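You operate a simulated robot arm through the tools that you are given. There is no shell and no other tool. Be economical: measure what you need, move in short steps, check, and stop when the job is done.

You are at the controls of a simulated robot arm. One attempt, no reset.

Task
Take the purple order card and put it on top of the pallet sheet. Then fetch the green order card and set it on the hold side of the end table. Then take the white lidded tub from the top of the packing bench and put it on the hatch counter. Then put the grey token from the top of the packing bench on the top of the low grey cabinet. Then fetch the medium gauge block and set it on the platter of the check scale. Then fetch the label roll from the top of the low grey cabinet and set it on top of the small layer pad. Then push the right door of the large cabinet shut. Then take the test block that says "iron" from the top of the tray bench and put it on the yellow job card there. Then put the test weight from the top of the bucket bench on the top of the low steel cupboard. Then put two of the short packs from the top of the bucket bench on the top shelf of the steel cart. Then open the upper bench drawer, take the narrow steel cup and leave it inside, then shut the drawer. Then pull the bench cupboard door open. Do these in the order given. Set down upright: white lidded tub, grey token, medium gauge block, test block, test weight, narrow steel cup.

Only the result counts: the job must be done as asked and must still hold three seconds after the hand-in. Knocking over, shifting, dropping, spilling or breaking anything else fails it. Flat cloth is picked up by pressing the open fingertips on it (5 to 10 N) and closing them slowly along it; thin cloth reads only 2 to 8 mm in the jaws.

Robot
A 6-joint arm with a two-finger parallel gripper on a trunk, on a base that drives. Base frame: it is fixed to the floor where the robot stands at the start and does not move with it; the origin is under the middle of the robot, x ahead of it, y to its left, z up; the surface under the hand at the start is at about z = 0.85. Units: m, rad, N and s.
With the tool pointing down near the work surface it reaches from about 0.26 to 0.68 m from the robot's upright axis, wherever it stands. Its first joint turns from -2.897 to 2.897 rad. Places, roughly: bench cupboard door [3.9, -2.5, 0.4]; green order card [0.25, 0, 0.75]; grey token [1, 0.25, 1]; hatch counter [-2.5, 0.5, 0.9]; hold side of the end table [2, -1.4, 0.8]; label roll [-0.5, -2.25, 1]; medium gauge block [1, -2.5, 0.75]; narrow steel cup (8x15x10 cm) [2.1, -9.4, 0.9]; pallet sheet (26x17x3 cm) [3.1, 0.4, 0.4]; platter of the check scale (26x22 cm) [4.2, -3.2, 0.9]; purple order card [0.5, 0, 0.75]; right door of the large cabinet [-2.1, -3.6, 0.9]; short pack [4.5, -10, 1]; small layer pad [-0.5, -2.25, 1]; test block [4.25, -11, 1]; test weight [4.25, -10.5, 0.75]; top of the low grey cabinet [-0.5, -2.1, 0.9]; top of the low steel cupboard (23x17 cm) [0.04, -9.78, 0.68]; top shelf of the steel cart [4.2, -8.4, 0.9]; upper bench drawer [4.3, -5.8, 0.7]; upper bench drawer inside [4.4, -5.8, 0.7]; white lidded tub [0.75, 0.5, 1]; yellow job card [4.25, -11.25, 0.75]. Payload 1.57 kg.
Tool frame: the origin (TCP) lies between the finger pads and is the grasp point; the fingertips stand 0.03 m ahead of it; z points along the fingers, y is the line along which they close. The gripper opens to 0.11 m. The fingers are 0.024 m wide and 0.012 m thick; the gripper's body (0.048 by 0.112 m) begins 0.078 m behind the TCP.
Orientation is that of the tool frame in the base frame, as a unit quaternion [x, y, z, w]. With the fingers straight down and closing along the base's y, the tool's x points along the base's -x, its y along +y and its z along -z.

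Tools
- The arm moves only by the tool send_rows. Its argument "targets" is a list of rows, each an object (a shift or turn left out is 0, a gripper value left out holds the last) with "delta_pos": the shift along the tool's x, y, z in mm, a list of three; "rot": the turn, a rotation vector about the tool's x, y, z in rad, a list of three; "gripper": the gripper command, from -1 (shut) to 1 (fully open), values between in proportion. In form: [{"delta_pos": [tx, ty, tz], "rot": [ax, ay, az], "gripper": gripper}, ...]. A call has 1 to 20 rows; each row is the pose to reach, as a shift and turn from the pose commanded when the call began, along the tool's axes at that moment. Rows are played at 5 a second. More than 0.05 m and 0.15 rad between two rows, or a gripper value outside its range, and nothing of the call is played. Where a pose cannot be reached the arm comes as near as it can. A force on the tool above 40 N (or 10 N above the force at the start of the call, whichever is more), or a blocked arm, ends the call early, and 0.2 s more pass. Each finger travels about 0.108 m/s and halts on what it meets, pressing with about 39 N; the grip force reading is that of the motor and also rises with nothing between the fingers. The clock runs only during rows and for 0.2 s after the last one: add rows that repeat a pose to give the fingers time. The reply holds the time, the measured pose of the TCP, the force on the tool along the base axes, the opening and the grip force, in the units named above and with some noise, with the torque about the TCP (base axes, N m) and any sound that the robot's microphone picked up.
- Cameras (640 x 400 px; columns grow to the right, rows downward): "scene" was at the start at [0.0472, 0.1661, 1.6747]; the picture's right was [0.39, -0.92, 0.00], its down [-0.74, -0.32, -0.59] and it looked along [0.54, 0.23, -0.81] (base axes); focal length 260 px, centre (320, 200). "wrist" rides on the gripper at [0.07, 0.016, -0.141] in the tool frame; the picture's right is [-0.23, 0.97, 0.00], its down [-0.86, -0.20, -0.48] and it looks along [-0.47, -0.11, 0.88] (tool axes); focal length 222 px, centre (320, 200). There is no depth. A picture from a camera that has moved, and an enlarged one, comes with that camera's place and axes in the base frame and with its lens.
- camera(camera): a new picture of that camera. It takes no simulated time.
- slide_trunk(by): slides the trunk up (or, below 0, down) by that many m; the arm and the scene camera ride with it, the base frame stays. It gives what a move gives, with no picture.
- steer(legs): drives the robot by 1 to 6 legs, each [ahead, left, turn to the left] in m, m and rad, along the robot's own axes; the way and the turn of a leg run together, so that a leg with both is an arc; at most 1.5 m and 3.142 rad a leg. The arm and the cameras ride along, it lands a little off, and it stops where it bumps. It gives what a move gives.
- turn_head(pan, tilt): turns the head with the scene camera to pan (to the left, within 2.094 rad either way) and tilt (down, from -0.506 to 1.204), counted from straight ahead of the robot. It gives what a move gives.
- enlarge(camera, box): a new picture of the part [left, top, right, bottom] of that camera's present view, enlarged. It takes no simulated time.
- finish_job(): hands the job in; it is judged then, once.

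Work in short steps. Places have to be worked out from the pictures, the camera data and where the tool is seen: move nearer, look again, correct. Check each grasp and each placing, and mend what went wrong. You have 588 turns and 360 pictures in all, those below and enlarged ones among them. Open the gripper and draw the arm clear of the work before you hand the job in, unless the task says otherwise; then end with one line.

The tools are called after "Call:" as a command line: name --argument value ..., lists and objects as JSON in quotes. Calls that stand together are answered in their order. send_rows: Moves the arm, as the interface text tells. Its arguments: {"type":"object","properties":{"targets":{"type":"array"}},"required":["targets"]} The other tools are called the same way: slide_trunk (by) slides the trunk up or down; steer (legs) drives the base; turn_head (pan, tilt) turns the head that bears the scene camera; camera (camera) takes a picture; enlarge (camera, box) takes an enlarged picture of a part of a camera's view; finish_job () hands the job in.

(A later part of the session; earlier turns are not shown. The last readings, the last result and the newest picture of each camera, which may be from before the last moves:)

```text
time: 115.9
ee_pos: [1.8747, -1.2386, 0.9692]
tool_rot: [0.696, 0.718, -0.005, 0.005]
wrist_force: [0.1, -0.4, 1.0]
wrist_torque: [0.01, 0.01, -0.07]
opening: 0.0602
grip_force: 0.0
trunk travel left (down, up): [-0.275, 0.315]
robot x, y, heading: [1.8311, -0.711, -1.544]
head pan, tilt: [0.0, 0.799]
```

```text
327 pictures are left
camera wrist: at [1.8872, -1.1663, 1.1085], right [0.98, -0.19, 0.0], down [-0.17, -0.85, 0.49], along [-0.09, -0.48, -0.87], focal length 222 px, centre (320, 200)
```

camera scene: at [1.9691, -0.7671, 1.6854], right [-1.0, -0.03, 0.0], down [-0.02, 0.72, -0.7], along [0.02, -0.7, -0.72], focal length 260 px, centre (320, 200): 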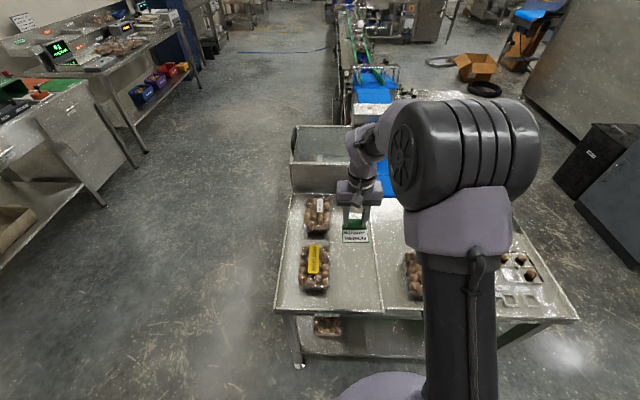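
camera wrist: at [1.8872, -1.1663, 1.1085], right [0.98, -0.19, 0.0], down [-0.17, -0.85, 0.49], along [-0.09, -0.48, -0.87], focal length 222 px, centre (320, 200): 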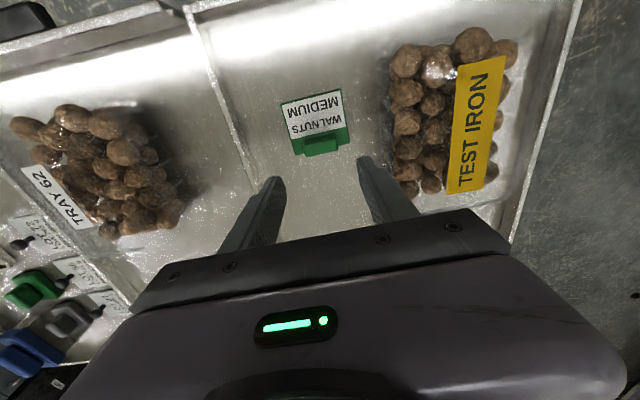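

Green card is placed. I tuck the arm, back off and turn to face -x, then go look at the packing bench from (0.9,-0.55).

Call:
send_rows --targets '[{"delta_pos": [10, 0, -45]}, {"delta_pos": [35, -10, -85]}, {"delta_pos": [65, -20, -120]}, {"delta_pos": [100, -25, -150]}, {"delta_pos": [140, -25, -165]}, {"delta_pos": [170, -25, -170]}]'

Call:
steer --legs '[[-0.17, 0, 0], [0, 0, -1.6], [0.9, 0, 0]]'

Call:
turn_head --pan -1.4 --tilt 0.8

Call:
camera --camera "scene"

```text
time: 117.3
ee_pos: [1.8424, -1.0654, 1.138]
tool_rot: [0.695, 0.719, -0.005, 0.004]
wrist_force: [-0.8, -0.2, -0.2]
wrist_torque: [-0.03, 0.0, 0.01]
opening: 0.0604
grip_force: 0.1
trunk travel left (down, up): [-0.275, 0.315]
robot x, y, heading: [1.829, -0.7071, -1.535]
head pan, tilt: [0.0, 0.799]
```

```text
time: 127.0
ee_pos: [0.5588, -0.5139, 1.1374]
tool_rot: [1.0, -0.012, -0.007, 0.0]
wrist_force: [-0.8, 0.5, -0.4]
wrist_torque: [0.02, 0.02, 0.0]
opening: 0.0603
grip_force: 0.1
trunk travel left (down, up): [-0.275, 0.315]
robot x, y, heading: [0.9129, -0.5196, 3.118]
head pan, tilt: [0.0, 0.799]
```

```text
time: 128.6
ee_pos: [0.5583, -0.5144, 1.1375]
tool_rot: [1.0, -0.013, -0.006, 0.0]
wrist_force: [-0.6, 0.4, 0.3]
wrist_torque: [-0.01, 0.0, -0.04]
opening: 0.0606
grip_force: 0.0
trunk travel left (down, up): [-0.275, 0.315]
robot x, y, heading: [0.913, -0.5195, 3.113]
head pan, tilt: [-1.4, 0.799]
```

```text
326 pictures are left
camera scene: at [0.9198, -0.582, 1.6853], right [0.99, 0.15, 0.0], down [0.11, -0.71, -0.7], along [-0.1, 0.69, -0.72], focal length 260 px, centre (320, 200)
```

scene: 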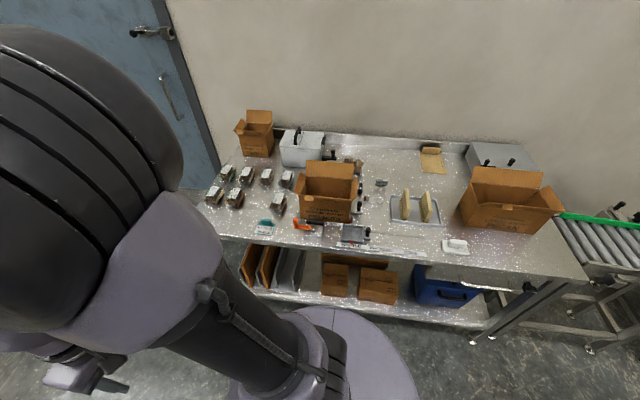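

Call:
enlarge --camera "scene" --box '[190, 105, 390, 250]'

Call:
enlarge --camera "scene" --box '[330, 120, 580, 270]'

```text
2.76 times, centred on (290, 178) of scene
camera zoom: at [0.9198, -0.582, 1.6853], right [0.99, 0.15, 0.0], down [0.11, -0.71, -0.7], along [-0.1, 0.69, -0.72], focal length 717 px, centre (403, 262)
```

zoom: 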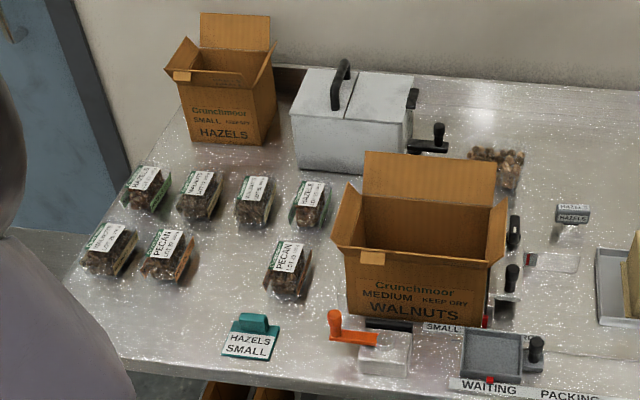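

```text
2.56 times, centred on (455, 195) of scene
camera zoom: at [0.9198, -0.582, 1.6853], right [0.99, 0.15, 0.0], down [0.11, -0.71, -0.7], along [-0.1, 0.69, -0.72], focal length 665 px, centre (-26, 213)
```

zoom: 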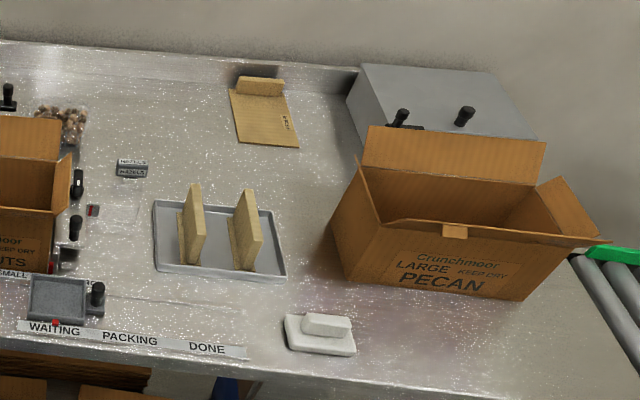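

The tub at about (0.67, 0.48) is the white box with a black handle; the closest approach is from the bench's end. I drive round to (-0.1, 0.4) facing +x.

Call:
steer --legs '[[1.05, 0, 0], [0, 0, -3.113], [0, 0.9, 0]]'

Call:
turn_head --pan 0.1 --tilt 0.75

Call:
camera --camera "scene"

Call:
camera --camera "wrist"

```text
time: 145.7
ee_pos: [0.237, 0.3903, 1.1383]
tool_rot: [0.013, 1.0, 0.0, 0.007]
wrist_force: [-0.3, 0.0, -0.7]
wrist_torque: [-0.01, 0.01, 0.02]
opening: 0.0605
grip_force: 0.0
trunk travel left (down, up): [-0.275, 0.315]
robot x, y, heading: [-0.1211, 0.3961, -0.026]
head pan, tilt: [-1.4, 0.799]
```

```text
time: 147.3
ee_pos: [0.2364, 0.39, 1.1381]
tool_rot: [0.013, 1.0, 0.0, 0.007]
wrist_force: [-0.4, -0.5, -0.1]
wrist_torque: [-0.02, -0.01, -0.01]
opening: 0.0605
grip_force: 0.0
trunk travel left (down, up): [-0.275, 0.315]
robot x, y, heading: [-0.1205, 0.3968, -0.026]
head pan, tilt: [0.099, 0.75]
```

```text
323 pictures are left
camera scene: at [-0.0542, 0.5397, 1.6893], right [0.07, -1.0, 0.0], down [-0.68, -0.05, -0.73], along [0.73, 0.05, -0.68], focal length 260 px, centre (320, 200)
```

scene: 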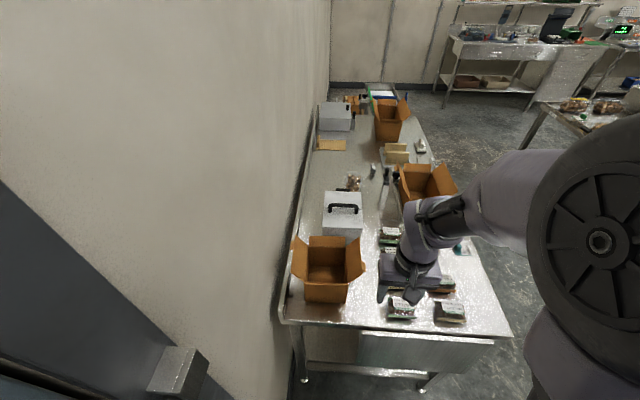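

```text
322 pictures are left
camera wrist: at [0.1646, 0.4078, 1.2775], right [0.25, 0.97, 0.0], down [0.84, -0.22, 0.49], along [0.48, -0.12, -0.87], focal length 222 px, centre (320, 200)
```

wrist: 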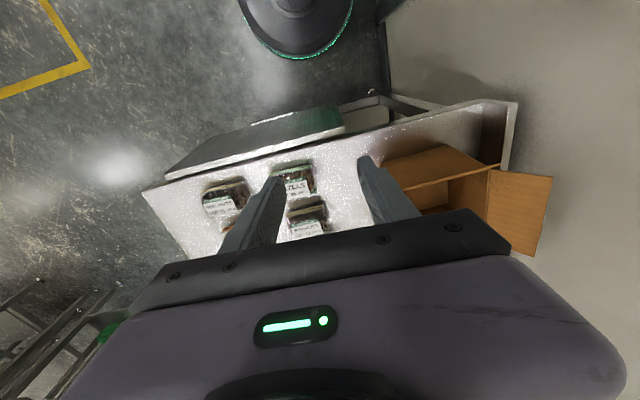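

Call:
enlarge --camera "scene" --box '[270, 160, 420, 310]'

```text
2.67 times, centred on (345, 235) of scene
camera zoom: at [-0.0542, 0.5397, 1.6893], right [0.07, -1.0, 0.0], down [-0.68, -0.05, -0.73], along [0.73, 0.05, -0.68], focal length 693 px, centre (253, 107)
```

zoom: 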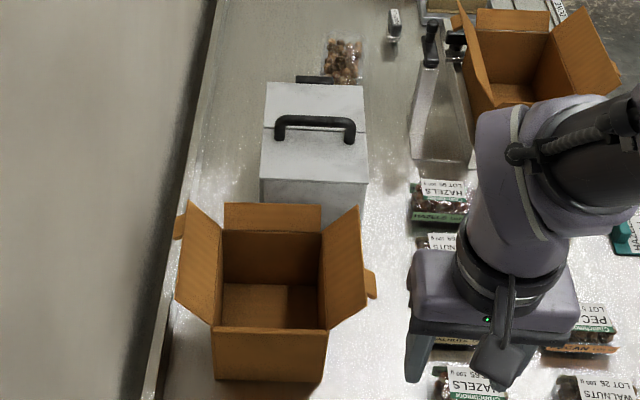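

The handle bar runs along y at about (0.654, 0.50, 1.01). I raise the trunk 0.1 m to clear the box flaps, then edge nearer to the bench end.

Call:
slide_trunk --by 0.12

Call:
steer --legs '[[0, 0, 0.026], [0.09, 0.08, 0]]'

Call:
turn_head --pan 0.1 --tilt 1.15

Call:
camera --camera "scene"

```text
time: 148.8
ee_pos: [0.2378, 0.3911, 1.2572]
tool_rot: [0.013, 1.0, 0.0, 0.007]
wrist_force: [0.4, 0.4, -0.2]
wrist_torque: [0.0, 0.01, 0.01]
opening: 0.0603
grip_force: 0.1
trunk travel left (down, up): [-0.395, 0.195]
robot x, y, heading: [-0.1178, 0.3955, -0.021]
head pan, tilt: [0.099, 0.75]
```

```text
time: 150.5
ee_pos: [0.3063, 0.4471, 1.2624]
tool_rot: [0.0, 1.0, 0.014, 0.014]
wrist_force: [0.2, 0.7, 0.3]
wrist_torque: [0.01, 0.0, -0.01]
opening: 0.0606
grip_force: 0.1
trunk travel left (down, up): [-0.395, 0.195]
robot x, y, heading: [-0.0325, 0.4718, 0.002]
head pan, tilt: [0.099, 0.75]
stopped in leg 2: the robot was blocked; the commanded pose is now the measured one
```

```text
time: 151.4
ee_pos: [0.3159, 0.452, 1.2611]
tool_rot: [0.001, 1.0, 0.013, 0.011]
wrist_force: [0.1, -0.1, 0.0]
wrist_torque: [0.0, -0.01, 0.01]
opening: 0.0604
grip_force: 0.1
trunk travel left (down, up): [-0.395, 0.195]
robot x, y, heading: [-0.0307, 0.4765, -0.007]
head pan, tilt: [0.099, 1.15]
```

```text
320 pictures are left
camera scene: at [-0.0001, 0.5732, 1.7879], right [0.02, -1.0, -0.02], down [-0.88, 0.0, -0.47], along [0.47, 0.03, -0.88], focal length 260 px, centre (320, 200)
```

scene: 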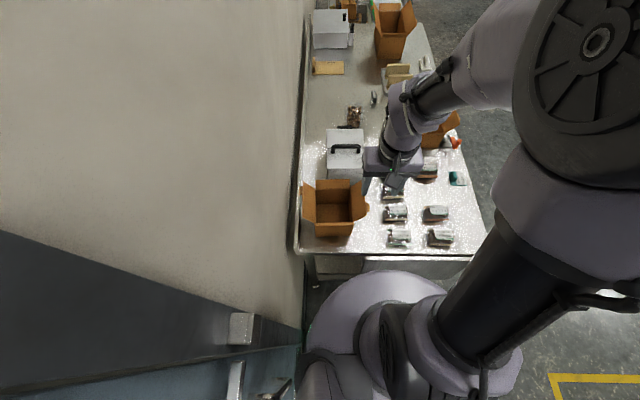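

The base touches lightly; I back off 1 cm. Then I extend toward the handle while turning the jaws a quarter turn (closing along x), staying at z≈1.2.

Call:
steer --legs '[[-0.01, 0, 0]]'

Call:
send_rows --targets '[{"delta_pos": [-30, 4, 5], "rot": [0, 0, -0.143]}, {"delta_pos": [-60, 8, 10], "rot": [0, 0, -0.286]}, {"delta_pos": [-90, 12, 15], "rot": [0, 0, -0.429]}, {"delta_pos": [-120, 16, 20], "rot": [0, 0, -0.572]}, {"delta_pos": [-150, 20, 25], "rot": [0, 0, -0.715]}, {"delta_pos": [-180, 25, 30], "rot": [0, 0, -0.858]}, {"delta_pos": [-210, 30, 35], "rot": [0, 0, -1.0]}, {"delta_pos": [-240, 34, 40], "rot": [0, 0, -1.143]}, {"delta_pos": [-270, 39, 45], "rot": [0, 0, -1.286]}, {"delta_pos": [-305, 44, 50], "rot": [0, 0, -1.429]}, {"delta_pos": [-338, 48, 60], "rot": [0, 0, -1.5708]}, {"delta_pos": [-338, 48, 60], "rot": [0, 0, -1.5708]}]'

Call:
camera --camera "wrist"

Call:
camera --camera "scene"

```text
time: 152.2
ee_pos: [0.3138, 0.4523, 1.2579]
tool_rot: [0.001, 1.0, 0.012, 0.008]
wrist_force: [-0.6, 0.9, 0.6]
wrist_torque: [-0.02, 0.01, 0.01]
opening: 0.0607
grip_force: 0.1
trunk travel left (down, up): [-0.395, 0.195]
robot x, y, heading: [-0.0417, 0.4765, 0.003]
head pan, tilt: [0.099, 1.15]
```

```text
time: 155.0
ee_pos: [0.6506, 0.4983, 1.2019]
tool_rot: [-0.704, 0.71, 0.003, 0.013]
wrist_force: [-0.4, 0.5, 0.9]
wrist_torque: [0.02, -0.03, 0.01]
opening: 0.0604
grip_force: 0.1
trunk travel left (down, up): [-0.395, 0.195]
robot x, y, heading: [-0.0445, 0.4746, 0.001]
head pan, tilt: [0.099, 1.15]
stopped in row 12: the arm was blocked; the commanded pose is now the measured one
```

```text
319 pictures are left
camera wrist: at [0.6314, 0.4262, 1.3415], right [-0.97, 0.24, -0.01], down [0.2, 0.84, 0.5], along [0.13, 0.48, -0.87], focal length 222 px, centre (320, 200)
```

wrist: 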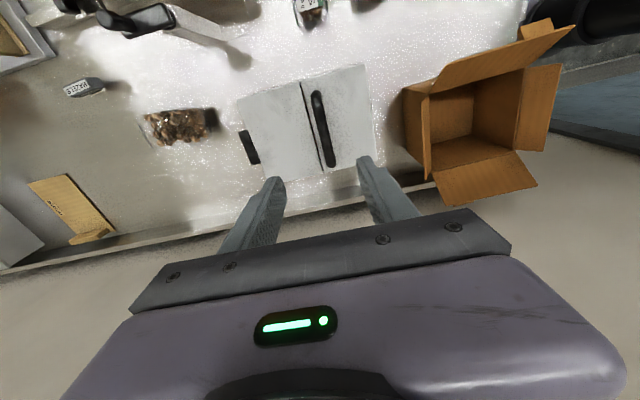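

```text
318 pictures are left
camera scene: at [-0.0003, 0.5733, 1.7855], right [0.01, -1.0, -0.02], down [-0.9, 0.0, -0.44], along [0.44, 0.03, -0.9], focal length 260 px, centre (320, 200)
```

scene: 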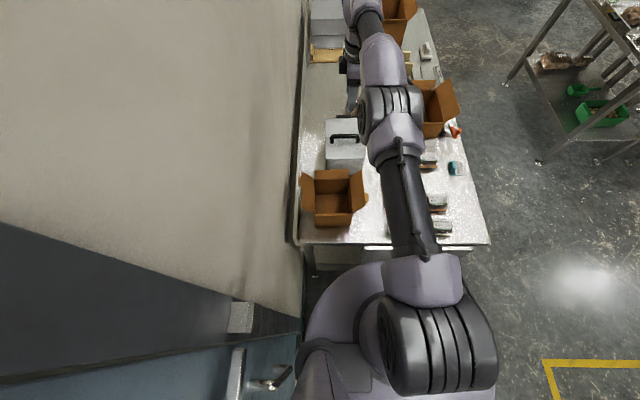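

The handle (0.649, 0.497) is right under the tool; arm posture is near its reach, so I lower by the trunk instead and look.

Call:
slide_trunk --by -0.13

Call:
camera --camera "wrist"

```text
time: 156.5
ee_pos: [0.6447, 0.5015, 1.0772]
tool_rot: [-0.703, 0.711, 0.002, 0.016]
wrist_force: [-0.8, 0.5, -0.9]
wrist_torque: [-0.01, 0.0, -0.04]
opening: 0.0606
grip_force: 0.1
trunk travel left (down, up): [-0.265, 0.325]
robot x, y, heading: [-0.042, 0.4804, -0.002]
head pan, tilt: [0.099, 1.15]
```

```text
317 pictures are left
camera wrist: at [0.6237, 0.4275, 1.216], right [-0.97, 0.24, -0.01], down [0.2, 0.84, 0.5], along [0.13, 0.49, -0.86], focal length 222 px, centre (320, 200)
```

wrist: 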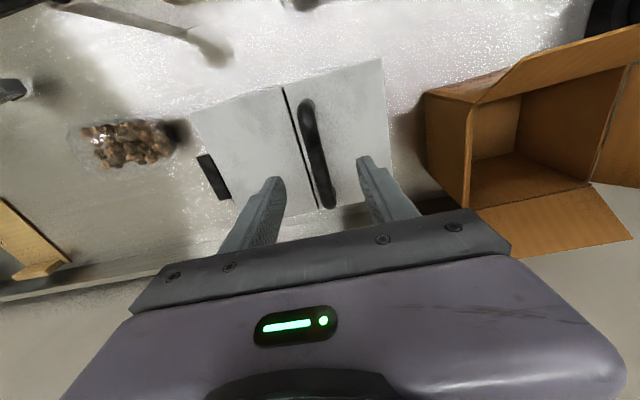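

Handle at about (0.644, 0.493); I shift 8 mm in -y and lower 6 cm more.

Call:
send_rows --targets '[{"delta_pos": [8, 0, 0]}, {"delta_pos": [8, 0, 0]}]'

Call:
slide_trunk --by -0.055

Call:
camera --camera "wrist"

```text
time: 157.3
ee_pos: [0.6444, 0.4937, 1.0765]
tool_rot: [-0.703, 0.711, 0.001, 0.015]
wrist_force: [0.1, 0.8, 0.3]
wrist_torque: [0.02, -0.02, 0.04]
opening: 0.0605
grip_force: 0.0
trunk travel left (down, up): [-0.265, 0.325]
robot x, y, heading: [-0.046, 0.4717, 0.001]
head pan, tilt: [0.099, 1.15]
stopped in row 2: the arm was blocked; the commanded pose is now the measured one
```

```text
time: 158.3
ee_pos: [0.6459, 0.4939, 1.0211]
tool_rot: [-0.703, 0.711, 0.003, 0.017]
wrist_force: [-1.0, -0.3, 0.8]
wrist_torque: [0.01, -0.1, 0.01]
opening: 0.0606
grip_force: 0.0
trunk travel left (down, up): [-0.21, 0.38]
robot x, y, heading: [-0.0467, 0.4761, -0.001]
head pan, tilt: [0.099, 1.15]
```

```text
316 pictures are left
camera wrist: at [0.6242, 0.4199, 1.1598], right [-0.97, 0.24, -0.01], down [0.2, 0.84, 0.51], along [0.13, 0.49, -0.86], focal length 222 px, centre (320, 200)
```

wrist: 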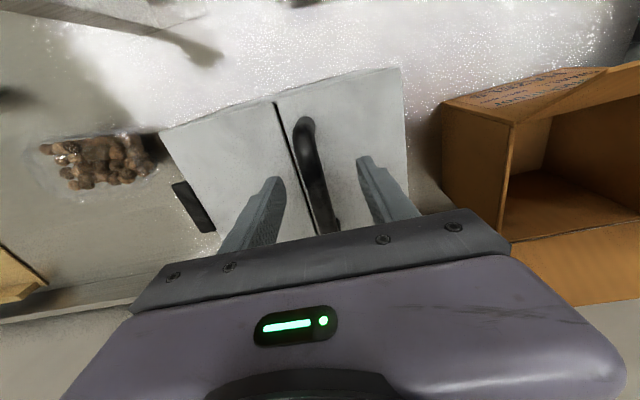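

Handle sits centred at fingertip depth; I lower 18 mm more, then close on the bar.

Call:
slide_trunk --by -0.018

Call:
send_rows --targets '[{"gripper": -0.2}, {"gripper": -0.6}, {"gripper": -1}, {"gripper": -1}, {"gripper": -1}]'

Call:
camera --camera "wrist"

```text
time: 158.9
ee_pos: [0.6453, 0.4948, 1.0058]
tool_rot: [-0.703, 0.711, 0.001, 0.018]
wrist_force: [-3.6, -2.4, 30.8]
wrist_torque: [-0.34, 1.21, 0.08]
opening: 0.063
grip_force: 1.1
trunk travel left (down, up): [-0.192, 0.398]
robot x, y, heading: [-0.0436, 0.4742, -0.003]
head pan, tilt: [0.099, 1.15]
```

```text
time: 159.2
ee_pos: [0.6441, 0.494, 1.0065]
tool_rot: [-0.702, 0.711, 0.002, 0.017]
wrist_force: [-4.0, 2.0, 10.7]
wrist_torque: [-0.07, 0.37, -0.06]
opening: 0.0471
grip_force: 1.3
trunk travel left (down, up): [-0.192, 0.398]
robot x, y, heading: [-0.0437, 0.4735, -0.002]
head pan, tilt: [0.099, 1.15]
stopped in row 1: the force on the tool passed its limit at 59 N (the readings are from after the stop); the commanded pose is now the measured one
```

```text
315 pictures are left
camera wrist: at [0.6236, 0.4195, 1.1443], right [-0.97, 0.24, -0.01], down [0.2, 0.84, 0.51], along [0.13, 0.49, -0.86], focal length 222 px, centre (320, 200)
```

wrist: 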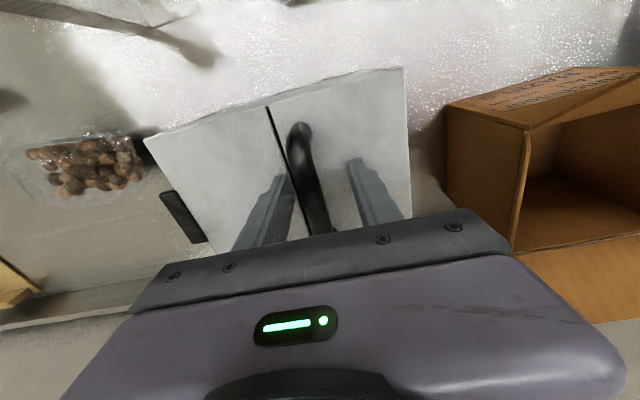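

The tips touched the lid at z≈0.976. I raise 6 mm and close.

Call:
slide_trunk --by 0.006

Call:
send_rows --targets '[{"gripper": -0.3}, {"gripper": -0.6}, {"gripper": -1}, {"gripper": -1}, {"gripper": -1}]'

Call:
camera --camera "wrist"

```text
time: 159.8
ee_pos: [0.6488, 0.4938, 1.0073]
tool_rot: [-0.702, 0.712, 0.004, 0.016]
wrist_force: [0.0, 0.2, 1.0]
wrist_torque: [-0.04, 0.0, 0.02]
opening: 0.0442
grip_force: 0.2
trunk travel left (down, up): [-0.198, 0.392]
robot x, y, heading: [-0.0425, 0.4735, 0.001]
head pan, tilt: [0.099, 1.15]
```

```text
time: 161.0
ee_pos: [0.6483, 0.4948, 1.0082]
tool_rot: [-0.702, 0.712, 0.004, 0.015]
wrist_force: [0.3, -0.1, -0.3]
wrist_torque: [-0.1, 0.03, 0.36]
opening: 0.0158
grip_force: 31.3
trunk travel left (down, up): [-0.198, 0.392]
robot x, y, heading: [-0.0425, 0.4758, -0.003]
head pan, tilt: [0.099, 1.15]
```

```text
314 pictures are left
camera wrist: at [0.6285, 0.4199, 1.1466], right [-0.97, 0.24, -0.01], down [0.2, 0.84, 0.51], along [0.13, 0.49, -0.86], focal length 222 px, centre (320, 200)
```

wrist: 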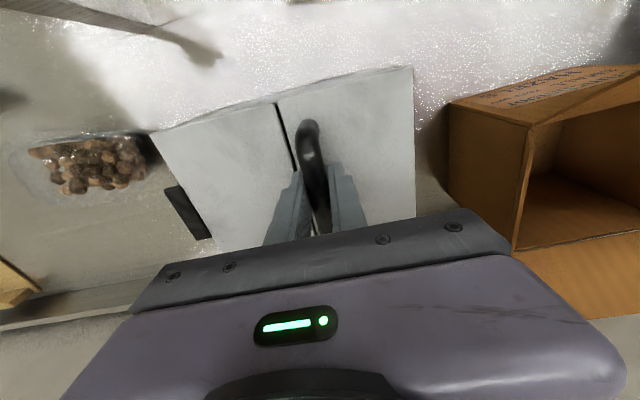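

Bar gripped (16 mm). I lift 6 cm with the trunk and check that the whole tub comes along.

Call:
slide_trunk --by 0.06

Call:
camera --camera "wrist"

Call:
enlarge --camera "scene" --box '[280, 80, 440, 240]'

```text
time: 162.0
ee_pos: [0.6479, 0.494, 1.0684]
tool_rot: [-0.702, 0.712, 0.004, 0.016]
wrist_force: [-0.4, 0.4, -9.2]
wrist_torque: [-0.09, 0.15, 0.0]
opening: 0.0158
grip_force: 31.4
trunk travel left (down, up): [-0.258, 0.332]
robot x, y, heading: [-0.0448, 0.4741, 0.002]
head pan, tilt: [0.099, 1.15]
```

```text
313 pictures are left
camera wrist: at [0.6278, 0.4194, 1.2074], right [-0.97, 0.24, -0.01], down [0.2, 0.84, 0.5], along [0.13, 0.49, -0.86], focal length 222 px, centre (320, 200)
```

wrist: 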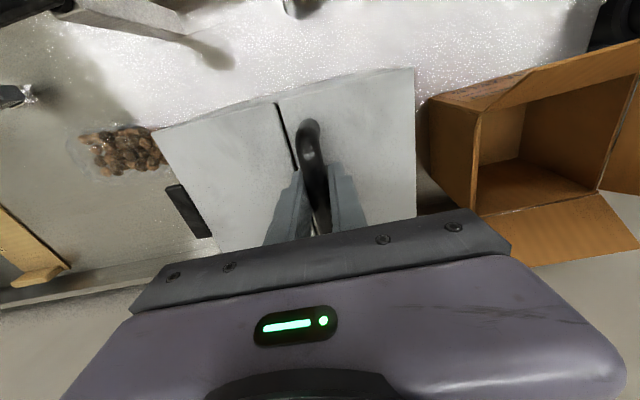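

```text
2.50 times, centred on (360, 160) of scene
camera zoom: at [-0.0124, 0.5734, 1.6429], right [0.01, -1.0, -0.03], down [-0.94, 0.0, -0.34], along [0.34, 0.03, -0.94], focal length 650 px, centre (220, 300)
```

zoom: 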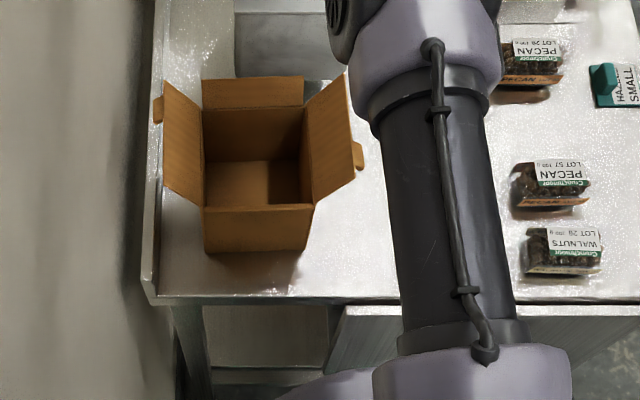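

The full weight (≈9 N) came up. I raise the trunk well above the box flaps, then back the robot away.

Call:
slide_trunk --by 0.26

Call:
steer --legs '[[-0.6, 0, 0]]'

Call:
camera --camera "scene"

```text
time: 164.7
ee_pos: [0.6462, 0.4915, 1.3282]
tool_rot: [-0.703, 0.711, 0.003, 0.014]
wrist_force: [-0.8, -0.4, -8.8]
wrist_torque: [-0.1, 0.11, -0.01]
opening: 0.0158
grip_force: 30.9
trunk travel left (down, up): [-0.518, 0.072]
robot x, y, heading: [-0.0416, 0.4756, -0.005]
head pan, tilt: [0.099, 1.15]
```

```text
time: 165.8
ee_pos: [0.6064, 0.4912, 1.3231]
tool_rot: [-0.703, 0.712, 0.005, 0.009]
wrist_force: [0.3, 0.3, -8.2]
wrist_torque: [-0.1, 0.06, -0.02]
opening: 0.0161
grip_force: 31.7
trunk travel left (down, up): [-0.518, 0.072]
robot x, y, heading: [-0.0903, 0.4712, 0.003]
head pan, tilt: [0.099, 1.15]
stopped in leg 1: the robot was blocked; the commanded pose is now the measured one
```

```text
311 pictures are left
camera scene: at [-0.0459, 0.5739, 1.9041], right [-0.02, -1.0, -0.02], down [-0.93, 0.03, -0.38], along [0.38, 0.01, -0.93], focal length 260 px, centre (320, 200)
```

scene: 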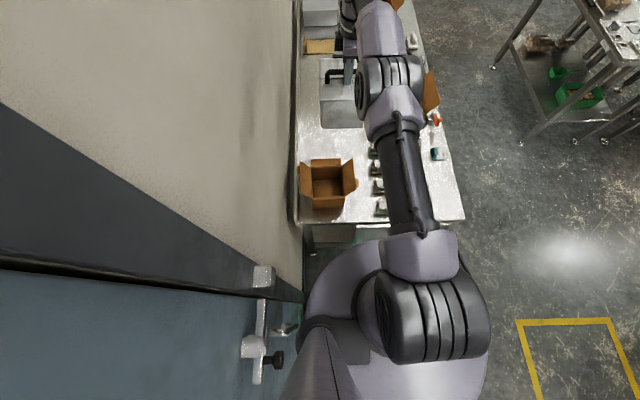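

The base catches on the door handle at the left. I strafe right 0.15 m, then back up.

Call:
steer --legs '[[0, -0.2, 0], [-0.6, 0, 0]]'

Call:
turn_head --pan 0.0 --tilt 0.7

Call:
camera --camera "scene"

```text
time: 170.4
ee_pos: [0.0157, 0.3116, 1.3253]
tool_rot: [-0.697, 0.718, -0.004, 0.003]
wrist_force: [-0.4, 0.6, -8.8]
wrist_torque: [-0.08, 0.09, -0.06]
opening: 0.0158
grip_force: 31.1
trunk travel left (down, up): [-0.518, 0.072]
robot x, y, heading: [-0.6794, 0.2841, -0.015]
head pan, tilt: [0.099, 1.15]
```

```text
time: 171.3
ee_pos: [0.0149, 0.3103, 1.3242]
tool_rot: [-0.696, 0.718, -0.004, 0.004]
wrist_force: [-0.6, 0.1, -9.3]
wrist_torque: [-0.07, 0.1, 0.01]
opening: 0.0161
grip_force: 31.2
trunk travel left (down, up): [-0.518, 0.072]
robot x, y, heading: [-0.6768, 0.2843, -0.014]
head pan, tilt: [0.0, 0.7]
```

```text
310 pictures are left
camera scene: at [-0.6099, 0.4163, 1.9364], right [-0.02, -1.0, 0.0], down [-0.65, 0.01, -0.76], along [0.76, -0.01, -0.65], focal length 260 px, centre (320, 200)
```

scene: 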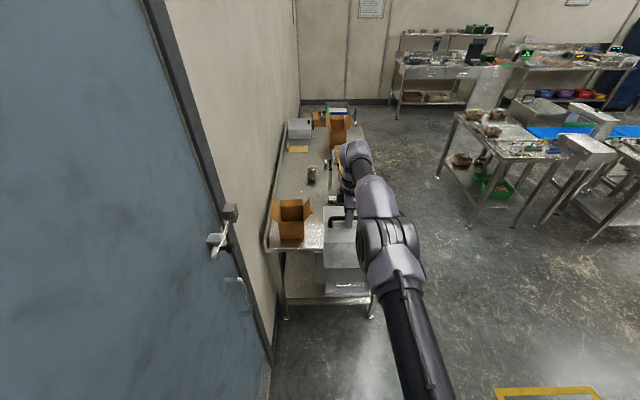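

The whole tub is lifted and clear. I tuck it in, then turn right about to face -x and look for the hatch counter.

Call:
send_rows --targets '[{"delta_pos": [0, 40, 0]}, {"delta_pos": [0, 80, 0]}, {"delta_pos": [0, 120, 0]}, {"delta_pos": [0, 160, 0]}, {"delta_pos": [0, 200, 0]}, {"delta_pos": [0, 240, 0]}, {"delta_pos": [0, 240, 0]}]'

Call:
steer --legs '[[0, -0.3, 0], [0, 0, -3.127]]'

Call:
camera --camera "scene"

```text
time: 172.9
ee_pos: [-0.2228, 0.3177, 1.3196]
tool_rot: [-0.696, 0.718, -0.004, 0.005]
wrist_force: [0.4, -0.4, -8.9]
wrist_torque: [-0.1, -0.01, 0.01]
opening: 0.0158
grip_force: 31.1
trunk travel left (down, up): [-0.518, 0.072]
robot x, y, heading: [-0.6764, 0.2812, -0.022]
head pan, tilt: [0.0, 0.7]
```

```text
time: 182.3
ee_pos: [-1.14, -0.0601, 1.3205]
tool_rot: [0.72, 0.694, -0.004, -0.004]
wrist_force: [-0.7, -0.2, -9.2]
wrist_torque: [0.08, -0.01, 0.01]
opening: 0.0155
grip_force: 31.4
trunk travel left (down, up): [-0.518, 0.072]
robot x, y, heading: [-0.6822, -0.0256, 3.117]
head pan, tilt: [0.0, 0.7]
```

```text
309 pictures are left
camera scene: at [-0.7539, -0.166, 1.9365], right [0.03, 1.0, 0.0], down [0.64, -0.02, -0.76], along [-0.76, 0.02, -0.64], focal length 260 px, centre (320, 200)
```

scene: 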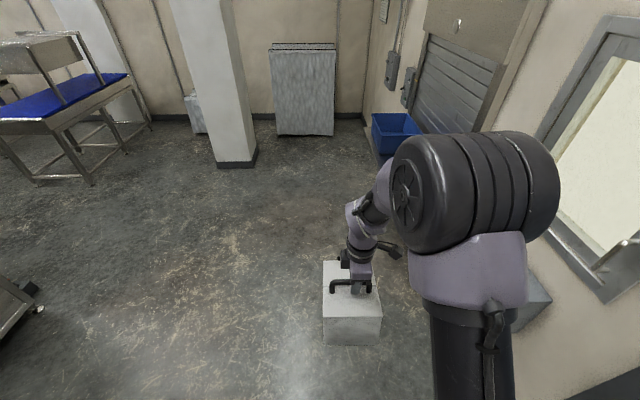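

The hatch with a shutter is on the right wall. I drive ahead 1.0 m and look to the right.

Call:
steer --legs '[[1.0, 0.1, 0]]'

Call:
turn_head --pan -0.5 --tilt 0.6

Call:
camera --camera "scene"

Call:
camera --camera "wrist"

```text
time: 187.5
ee_pos: [-2.1421, -0.0967, 1.3215]
tool_rot: [0.732, 0.681, -0.004, -0.004]
wrist_force: [0.0, -0.1, -9.4]
wrist_torque: [0.09, 0.01, -0.01]
opening: 0.0155
grip_force: 31.9
trunk travel left (down, up): [-0.518, 0.072]
robot x, y, heading: [-1.6834, -0.0796, 3.077]
head pan, tilt: [0.0, 0.7]
```

```text
time: 188.4
ee_pos: [-2.1419, -0.0958, 1.3195]
tool_rot: [0.732, 0.681, -0.004, -0.005]
wrist_force: [1.0, 0.4, -8.4]
wrist_torque: [0.09, 0.01, 0.03]
opening: 0.0156
grip_force: 31.4
trunk travel left (down, up): [-0.518, 0.072]
robot x, y, heading: [-1.6843, -0.0816, 3.083]
head pan, tilt: [-0.499, 0.6]
```

```text
308 pictures are left
camera scene: at [-1.7491, -0.1763, 1.9451], right [0.53, 0.85, 0.0], down [0.48, -0.3, -0.82], along [-0.7, 0.44, -0.57], focal length 260 px, centre (320, 200)
```

scene: 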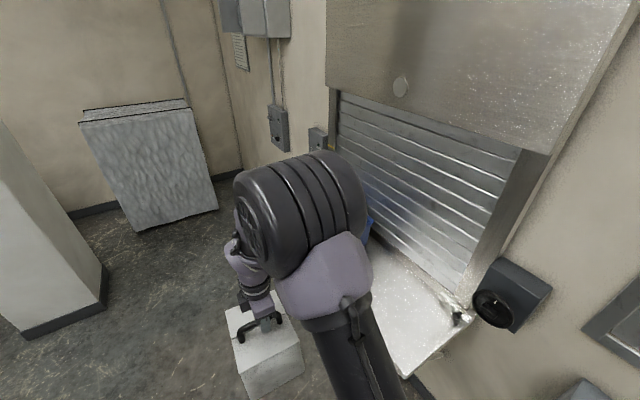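

```text
307 pictures are left
camera wrist: at [-2.1186, -0.0294, 1.461], right [0.95, -0.3, -0.01], down [-0.26, -0.84, 0.48], along [-0.15, -0.46, -0.88], focal length 222 px, centre (320, 200)
```

wrist: 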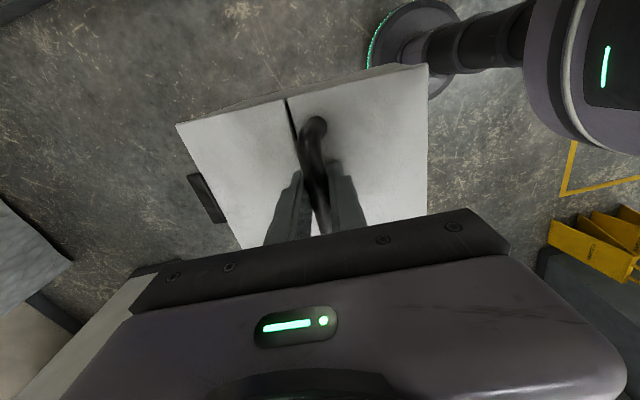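

The counter spans x from about -1.95 leftward, front edge y≈0.30. I position at (-2.3,-0.3) and turn to face it.

Call:
steer --legs '[[0.6, 0.2, 0], [0, 0, -1.51]]'

Call:
turn_head --pan 0.2 --tilt 0.8

Call:
camera --camera "scene"

```text
time: 195.7
ee_pos: [-2.3132, 0.218, 1.3211]
tool_rot: [1.0, -0.03, 0.0, -0.006]
wrist_force: [-0.9, 0.5, -8.8]
wrist_torque: [0.0, -0.07, 0.0]
opening: 0.0155
grip_force: 31.4
trunk travel left (down, up): [-0.518, 0.072]
robot x, y, heading: [-2.2876, -0.2384, 1.527]
head pan, tilt: [-0.499, 0.6]
```

```text
time: 196.8
ee_pos: [-2.3136, 0.2171, 1.3203]
tool_rot: [1.0, -0.029, 0.0, -0.006]
wrist_force: [-0.4, 0.3, -8.3]
wrist_torque: [-0.02, -0.06, -0.02]
opening: 0.0157
grip_force: 30.8
trunk travel left (down, up): [-0.518, 0.072]
robot x, y, heading: [-2.2867, -0.2377, 1.523]
head pan, tilt: [0.201, 0.799]
```

```text
306 pictures are left
camera scene: at [-2.4421, -0.1741, 1.9282], right [0.99, 0.15, 0.0], down [0.11, -0.71, -0.7], along [-0.11, 0.69, -0.72], focal length 260 px, centre (320, 200)
```

scene: 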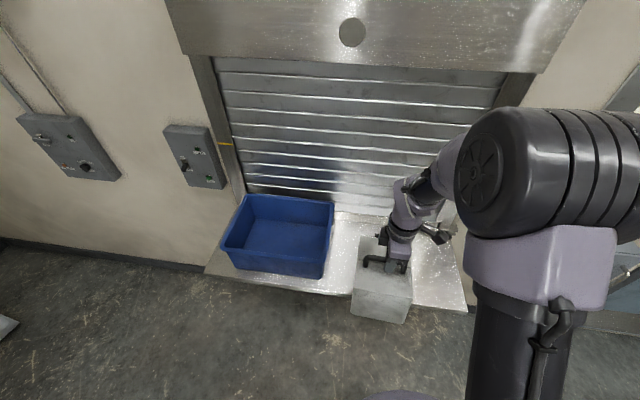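

Free area lies right of the blue bin (x -2.48..-1.95, y 0.31..0.65). I drive 0.15 m closer and bring the tub over (-2.25, 0.47).

Call:
steer --legs '[[0.15, 0, 0]]'

Call:
send_rows --targets '[{"delta_pos": [15, -25, 30]}, {"delta_pos": [30, -50, 60]}, {"delta_pos": [45, -75, 90]}, {"delta_pos": [60, -100, 110]}, {"delta_pos": [60, -100, 110]}]'

Call:
camera --camera "scene"

Call:
camera --camera "wrist"

```text
time: 198.2
ee_pos: [-2.3063, 0.3684, 1.3202]
tool_rot: [1.0, -0.029, 0.0, -0.006]
wrist_force: [0.5, -0.7, -8.8]
wrist_torque: [-0.04, -0.05, -0.03]
opening: 0.0156
grip_force: 31.3
trunk travel left (down, up): [-0.518, 0.072]
robot x, y, heading: [-2.277, -0.0842, 1.522]
head pan, tilt: [0.201, 0.799]
```

```text
time: 199.3
ee_pos: [-2.2431, 0.4677, 1.2083]
tool_rot: [1.0, -0.03, 0.001, -0.006]
wrist_force: [-1.0, -0.5, -8.0]
wrist_torque: [-0.01, -0.05, 0.0]
opening: 0.0154
grip_force: 30.9
trunk travel left (down, up): [-0.518, 0.072]
robot x, y, heading: [-2.2769, -0.085, 1.527]
head pan, tilt: [0.201, 0.799]
```

```text
305 pictures are left
camera scene: at [-2.4357, -0.0252, 1.9283], right [0.99, 0.15, 0.0], down [0.11, -0.71, -0.7], along [-0.11, 0.69, -0.72], focal length 260 px, centre (320, 200)
```

scene: 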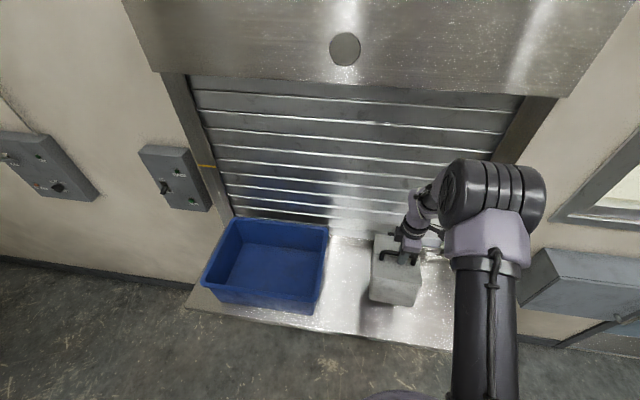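

```text
304 pictures are left
camera wrist: at [-2.1748, 0.4449, 1.3497], right [-0.28, -0.96, -0.01], down [-0.84, 0.24, 0.48], along [-0.46, 0.15, -0.88], focal length 222 px, centre (320, 200)
```

wrist: 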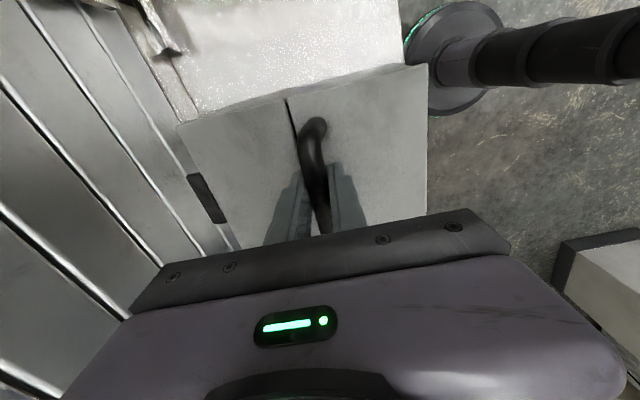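

Tub footprint lies well on the counter. I lower to just above it, then slowly to contact.

Call:
send_rows --targets '[{"delta_pos": [0, 0, 40]}, {"delta_pos": [0, 0, 80]}, {"delta_pos": [0, 0, 105]}, {"delta_pos": [0, 0, 115]}, {"delta_pos": [0, 0, 122]}, {"delta_pos": [0, 0, 129]}, {"delta_pos": [0, 0, 136]}, {"delta_pos": [0, 0, 143]}, {"delta_pos": [0, 0, 150]}, {"delta_pos": [0, 0, 157]}, {"delta_pos": [0, 0, 164]}]'

```text
time: 201.7
ee_pos: [-2.2394, 0.4705, 1.0598]
tool_rot: [0.999, -0.03, 0.0, -0.012]
wrist_force: [0.7, -7.5, 24.1]
wrist_torque: [-0.1, 0.02, -0.06]
opening: 0.0157
grip_force: 31.7
trunk travel left (down, up): [-0.518, 0.072]
robot x, y, heading: [-2.2816, -0.0866, 1.518]
head pan, tilt: [0.201, 0.799]
stopped in row 11: the force on the tool passed its limit at 46 N (the readings are from after the stop); the commanded pose is now the measured one
```

Contact at 1.06. I ease off, release and rise.

Call:
send_rows --targets '[{"delta_pos": [0, 0, -2], "gripper": -1}, {"delta_pos": [0, 0, -2], "gripper": -0.5}, {"delta_pos": [0, 0, -2], "gripper": 0.0}, {"delta_pos": [0, 0, -2], "gripper": 0.0}, {"delta_pos": [0, 0, -30], "gripper": 0.0}, {"delta_pos": [0, 0, -75], "gripper": 0.0}, {"delta_pos": [0, 0, -120], "gripper": 0.0}]'

Call:
camera --camera "wrist"

Call:
enlarge --camera "scene" --box '[180, 180, 480, 360]'

```text
time: 203.3
ee_pos: [-2.2389, 0.4678, 1.1779]
tool_rot: [1.0, -0.029, 0.001, -0.011]
wrist_force: [-0.6, -0.4, 0.7]
wrist_torque: [0.01, 0.0, -0.02]
opening: 0.0547
grip_force: 0.1
trunk travel left (down, up): [-0.518, 0.072]
robot x, y, heading: [-2.2836, -0.0876, 1.524]
head pan, tilt: [0.201, 0.799]
```

```text
303 pictures are left
camera wrist: at [-2.1714, 0.4434, 1.3181], right [-0.28, -0.96, -0.02], down [-0.84, 0.24, 0.48], along [-0.46, 0.16, -0.88], focal length 222 px, centre (320, 200)
```

wrist: 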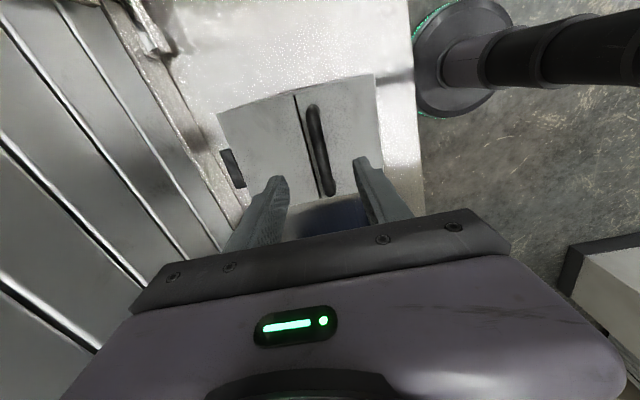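

```text
2.13 times, centred on (330, 270) of scene
camera zoom: at [-2.435, -0.0262, 1.9284], right [0.99, 0.15, 0.0], down [0.11, -0.71, -0.7], along [-0.11, 0.69, -0.72], focal length 554 px, centre (299, 51)
```

zoom: 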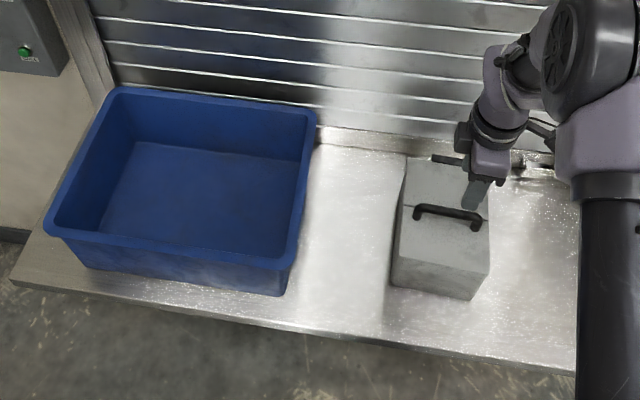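

Tub placed upright. I tuck the arm, restoring the normal jaw orientation, and drive to the front of the packing bench for the grey token.

Call:
send_rows --targets '[{"delta_pos": [0, 10, -20], "rot": [0, 0, 0.13]}, {"delta_pos": [0, 30, -30], "rot": [0, 0, 0.27]}, {"delta_pos": [0, 50, -30], "rot": [0, 0, 0.41]}, {"delta_pos": [0, 75, -30], "rot": [0, 0, 0.55]}, {"delta_pos": [-5, 100, -30], "rot": [0, 0, 0.69]}, {"delta_pos": [-10, 125, -30], "rot": [0, 0, 0.83]}, {"delta_pos": [-15, 150, -30], "rot": [0, 0, 0.97]}, {"delta_pos": [-20, 170, -30], "rot": [0, 0, 1.11]}, {"delta_pos": [-25, 180, -30], "rot": [0, 0, 1.25]}, {"delta_pos": [-30, 185, -30], "rot": [0, 0, 1.39]}, {"delta_pos": [-40, 190, -30], "rot": [0, 0, 1.52]}]'

Call:
steer --legs '[[-0.45, 0, 0], [0, 0, -1.525], [1.5, 0, 0], [1.5, 0, 0], [0.35, 0, 0], [0, 0, 1.571]]'

Call:
slide_trunk --by -0.1

Call:
turn_head --pan 0.3 --tilt 0.8

Call:
camera --camera "scene"

```text
time: 205.7
ee_pos: [-2.2908, 0.2829, 1.2009]
tool_rot: [-0.703, 0.711, 0.007, 0.009]
wrist_force: [-0.4, -0.1, -0.7]
wrist_torque: [0.01, 0.0, 0.01]
opening: 0.055
grip_force: 0.1
trunk travel left (down, up): [-0.518, 0.072]
robot x, y, heading: [-2.2801, -0.09, 1.524]
head pan, tilt: [0.201, 0.799]
```

```text
time: 232.0
ee_pos: [1.0691, -0.238, 1.2024]
tool_rot: [-0.704, 0.71, 0.007, 0.007]
wrist_force: [0.1, -0.3, 1.3]
wrist_torque: [-0.01, -0.01, -0.01]
opening: 0.0549
grip_force: 0.0
trunk travel left (down, up): [-0.518, 0.072]
robot x, y, heading: [1.0774, -0.6085, 1.525]
head pan, tilt: [0.201, 0.799]
```

```text
time: 233.3
ee_pos: [1.0696, -0.2377, 1.1022]
tool_rot: [-0.703, 0.711, 0.008, 0.008]
wrist_force: [-0.3, -0.2, -0.1]
wrist_torque: [-0.05, 0.04, 0.01]
opening: 0.0553
grip_force: 0.1
trunk travel left (down, up): [-0.418, 0.172]
robot x, y, heading: [1.0755, -0.6119, 1.524]
head pan, tilt: [0.201, 0.799]
```

```text
time: 234.0
ee_pos: [1.0681, -0.2374, 1.1012]
tool_rot: [-0.704, 0.71, 0.007, 0.008]
wrist_force: [-0.9, -0.2, 0.5]
wrist_torque: [-0.01, 0.01, -0.01]
opening: 0.0549
grip_force: 0.0
trunk travel left (down, up): [-0.418, 0.172]
robot x, y, heading: [1.0813, -0.6087, 1.524]
head pan, tilt: [0.3, 0.799]
```

```text
301 pictures are left
camera scene: at [0.9158, -0.5465, 1.8283], right [0.97, 0.25, 0.0], down [0.18, -0.69, -0.7], along [-0.17, 0.68, -0.72], focal length 260 px, centre (320, 200)
```

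scene: 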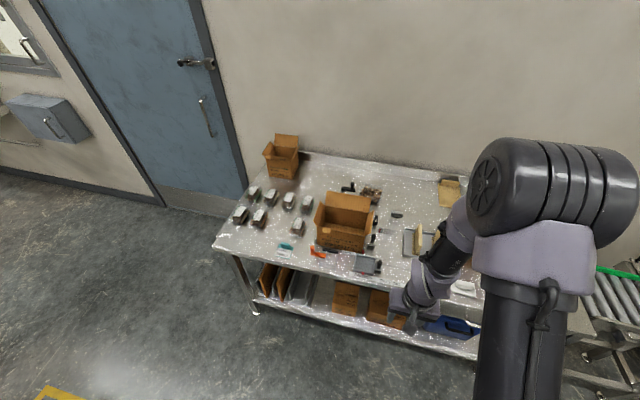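

Call:
enlarge --camera "scene" --box '[300, 170, 460, 285]'

```text
3.48 times, centred on (380, 228) of scene
camera zoom: at [0.9158, -0.5465, 1.8283], right [0.97, 0.25, 0.0], down [0.18, -0.69, -0.7], along [-0.17, 0.68, -0.72], focal length 904 px, centre (111, 104)
```

zoom: 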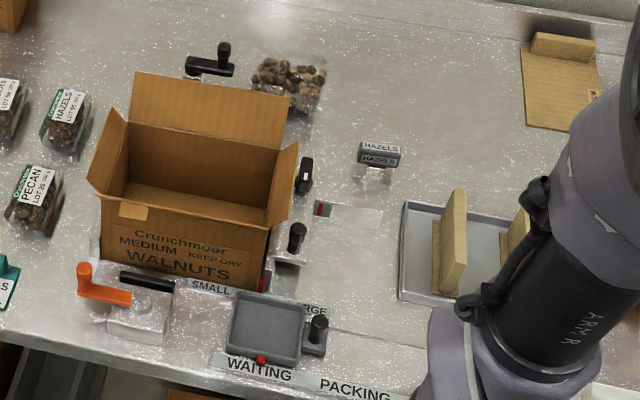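

The grey "HAZELS" block near (1.077, 0.365) fits the listing best. I enlarge it.

Call:
enlarge --camera "scene" --box '[370, 195, 430, 235]'

```text
10.00 times, centred on (400, 215) of scene
camera zoom: at [0.9158, -0.5465, 1.8283], right [0.97, 0.25, 0.0], down [0.18, -0.69, -0.7], along [-0.17, 0.68, -0.72], focal length 2599 px, centre (-480, 50)
```

zoom: 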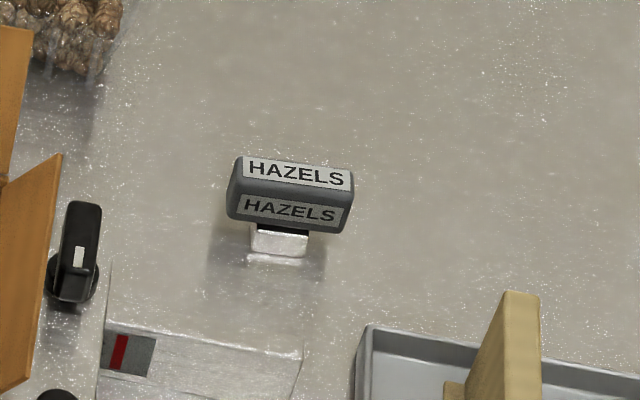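

It is a stamp-like block about 5 cm wide. I square up, drive closer to the bench and extend the arm over it for a wrist view.

Call:
steer --legs '[[0, 0, 0.047], [0.23, 0.02, 0]]'

Call:
send_rows --targets '[{"delta_pos": [-45, 0, 0]}, {"delta_pos": [-90, 0, 0]}, {"delta_pos": [-135, 0, 0]}, {"delta_pos": [-180, 0, 0]}, {"delta_pos": [-220, 0, 0]}, {"delta_pos": [-220, 0, 0]}]'

Call:
camera --camera "wrist"

Call:
turn_head --pan 0.3 --tilt 1.1

Call:
camera --camera "scene"

```text
time: 236.1
ee_pos: [1.0289, -0.0122, 1.101]
tool_rot: [0.722, -0.692, -0.007, -0.007]
wrist_force: [-0.2, -0.8, 0.2]
wrist_torque: [-0.04, 0.0, 0.02]
opening: 0.0548
grip_force: 0.0
trunk travel left (down, up): [-0.418, 0.172]
robot x, y, heading: [1.0568, -0.3823, 1.575]
head pan, tilt: [0.3, 0.799]
```

```text
time: 237.5
ee_pos: [1.0201, 0.206, 1.1033]
tool_rot: [0.723, -0.691, -0.008, -0.007]
wrist_force: [-0.5, 0.1, 0.5]
wrist_torque: [0.01, 0.04, 0.0]
opening: 0.0552
grip_force: 0.0
trunk travel left (down, up): [-0.418, 0.172]
robot x, y, heading: [1.0544, -0.3841, 1.577]
head pan, tilt: [0.3, 0.799]
```

```text
298 pictures are left
camera wrist: at [1.006, 0.1323, 1.2421], right [-0.98, 0.18, 0.0], down [0.16, 0.85, 0.5], along [0.09, 0.49, -0.87], focal length 222 px, centre (320, 200)
```

wrist: 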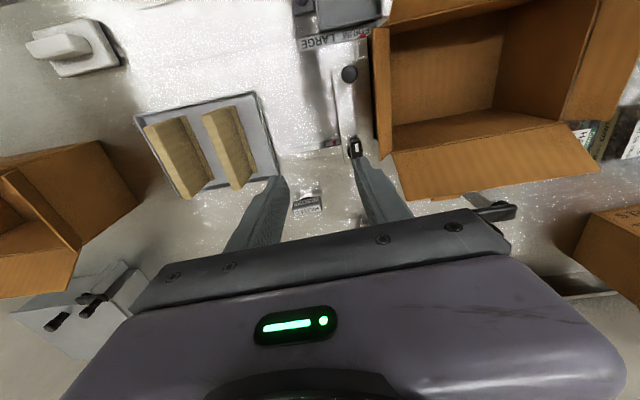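

```text
time: 238.3
ee_pos: [1.02, 0.2064, 1.1025]
tool_rot: [0.722, -0.692, -0.008, -0.007]
wrist_force: [-0.3, -0.6, 0.0]
wrist_torque: [-0.05, 0.04, -0.01]
opening: 0.0549
grip_force: 0.0
trunk travel left (down, up): [-0.418, 0.172]
robot x, y, heading: [1.0563, -0.3858, 1.58]
head pan, tilt: [0.3, 1.1]
```

```text
297 pictures are left
camera scene: at [0.8966, -0.3462, 1.8066], right [0.95, 0.3, 0.0], down [0.27, -0.85, -0.45], along [-0.14, 0.43, -0.89], focal length 260 px, centre (320, 200)
```

scene: 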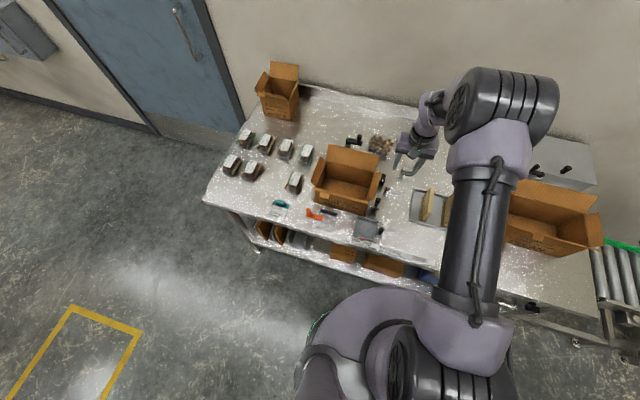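

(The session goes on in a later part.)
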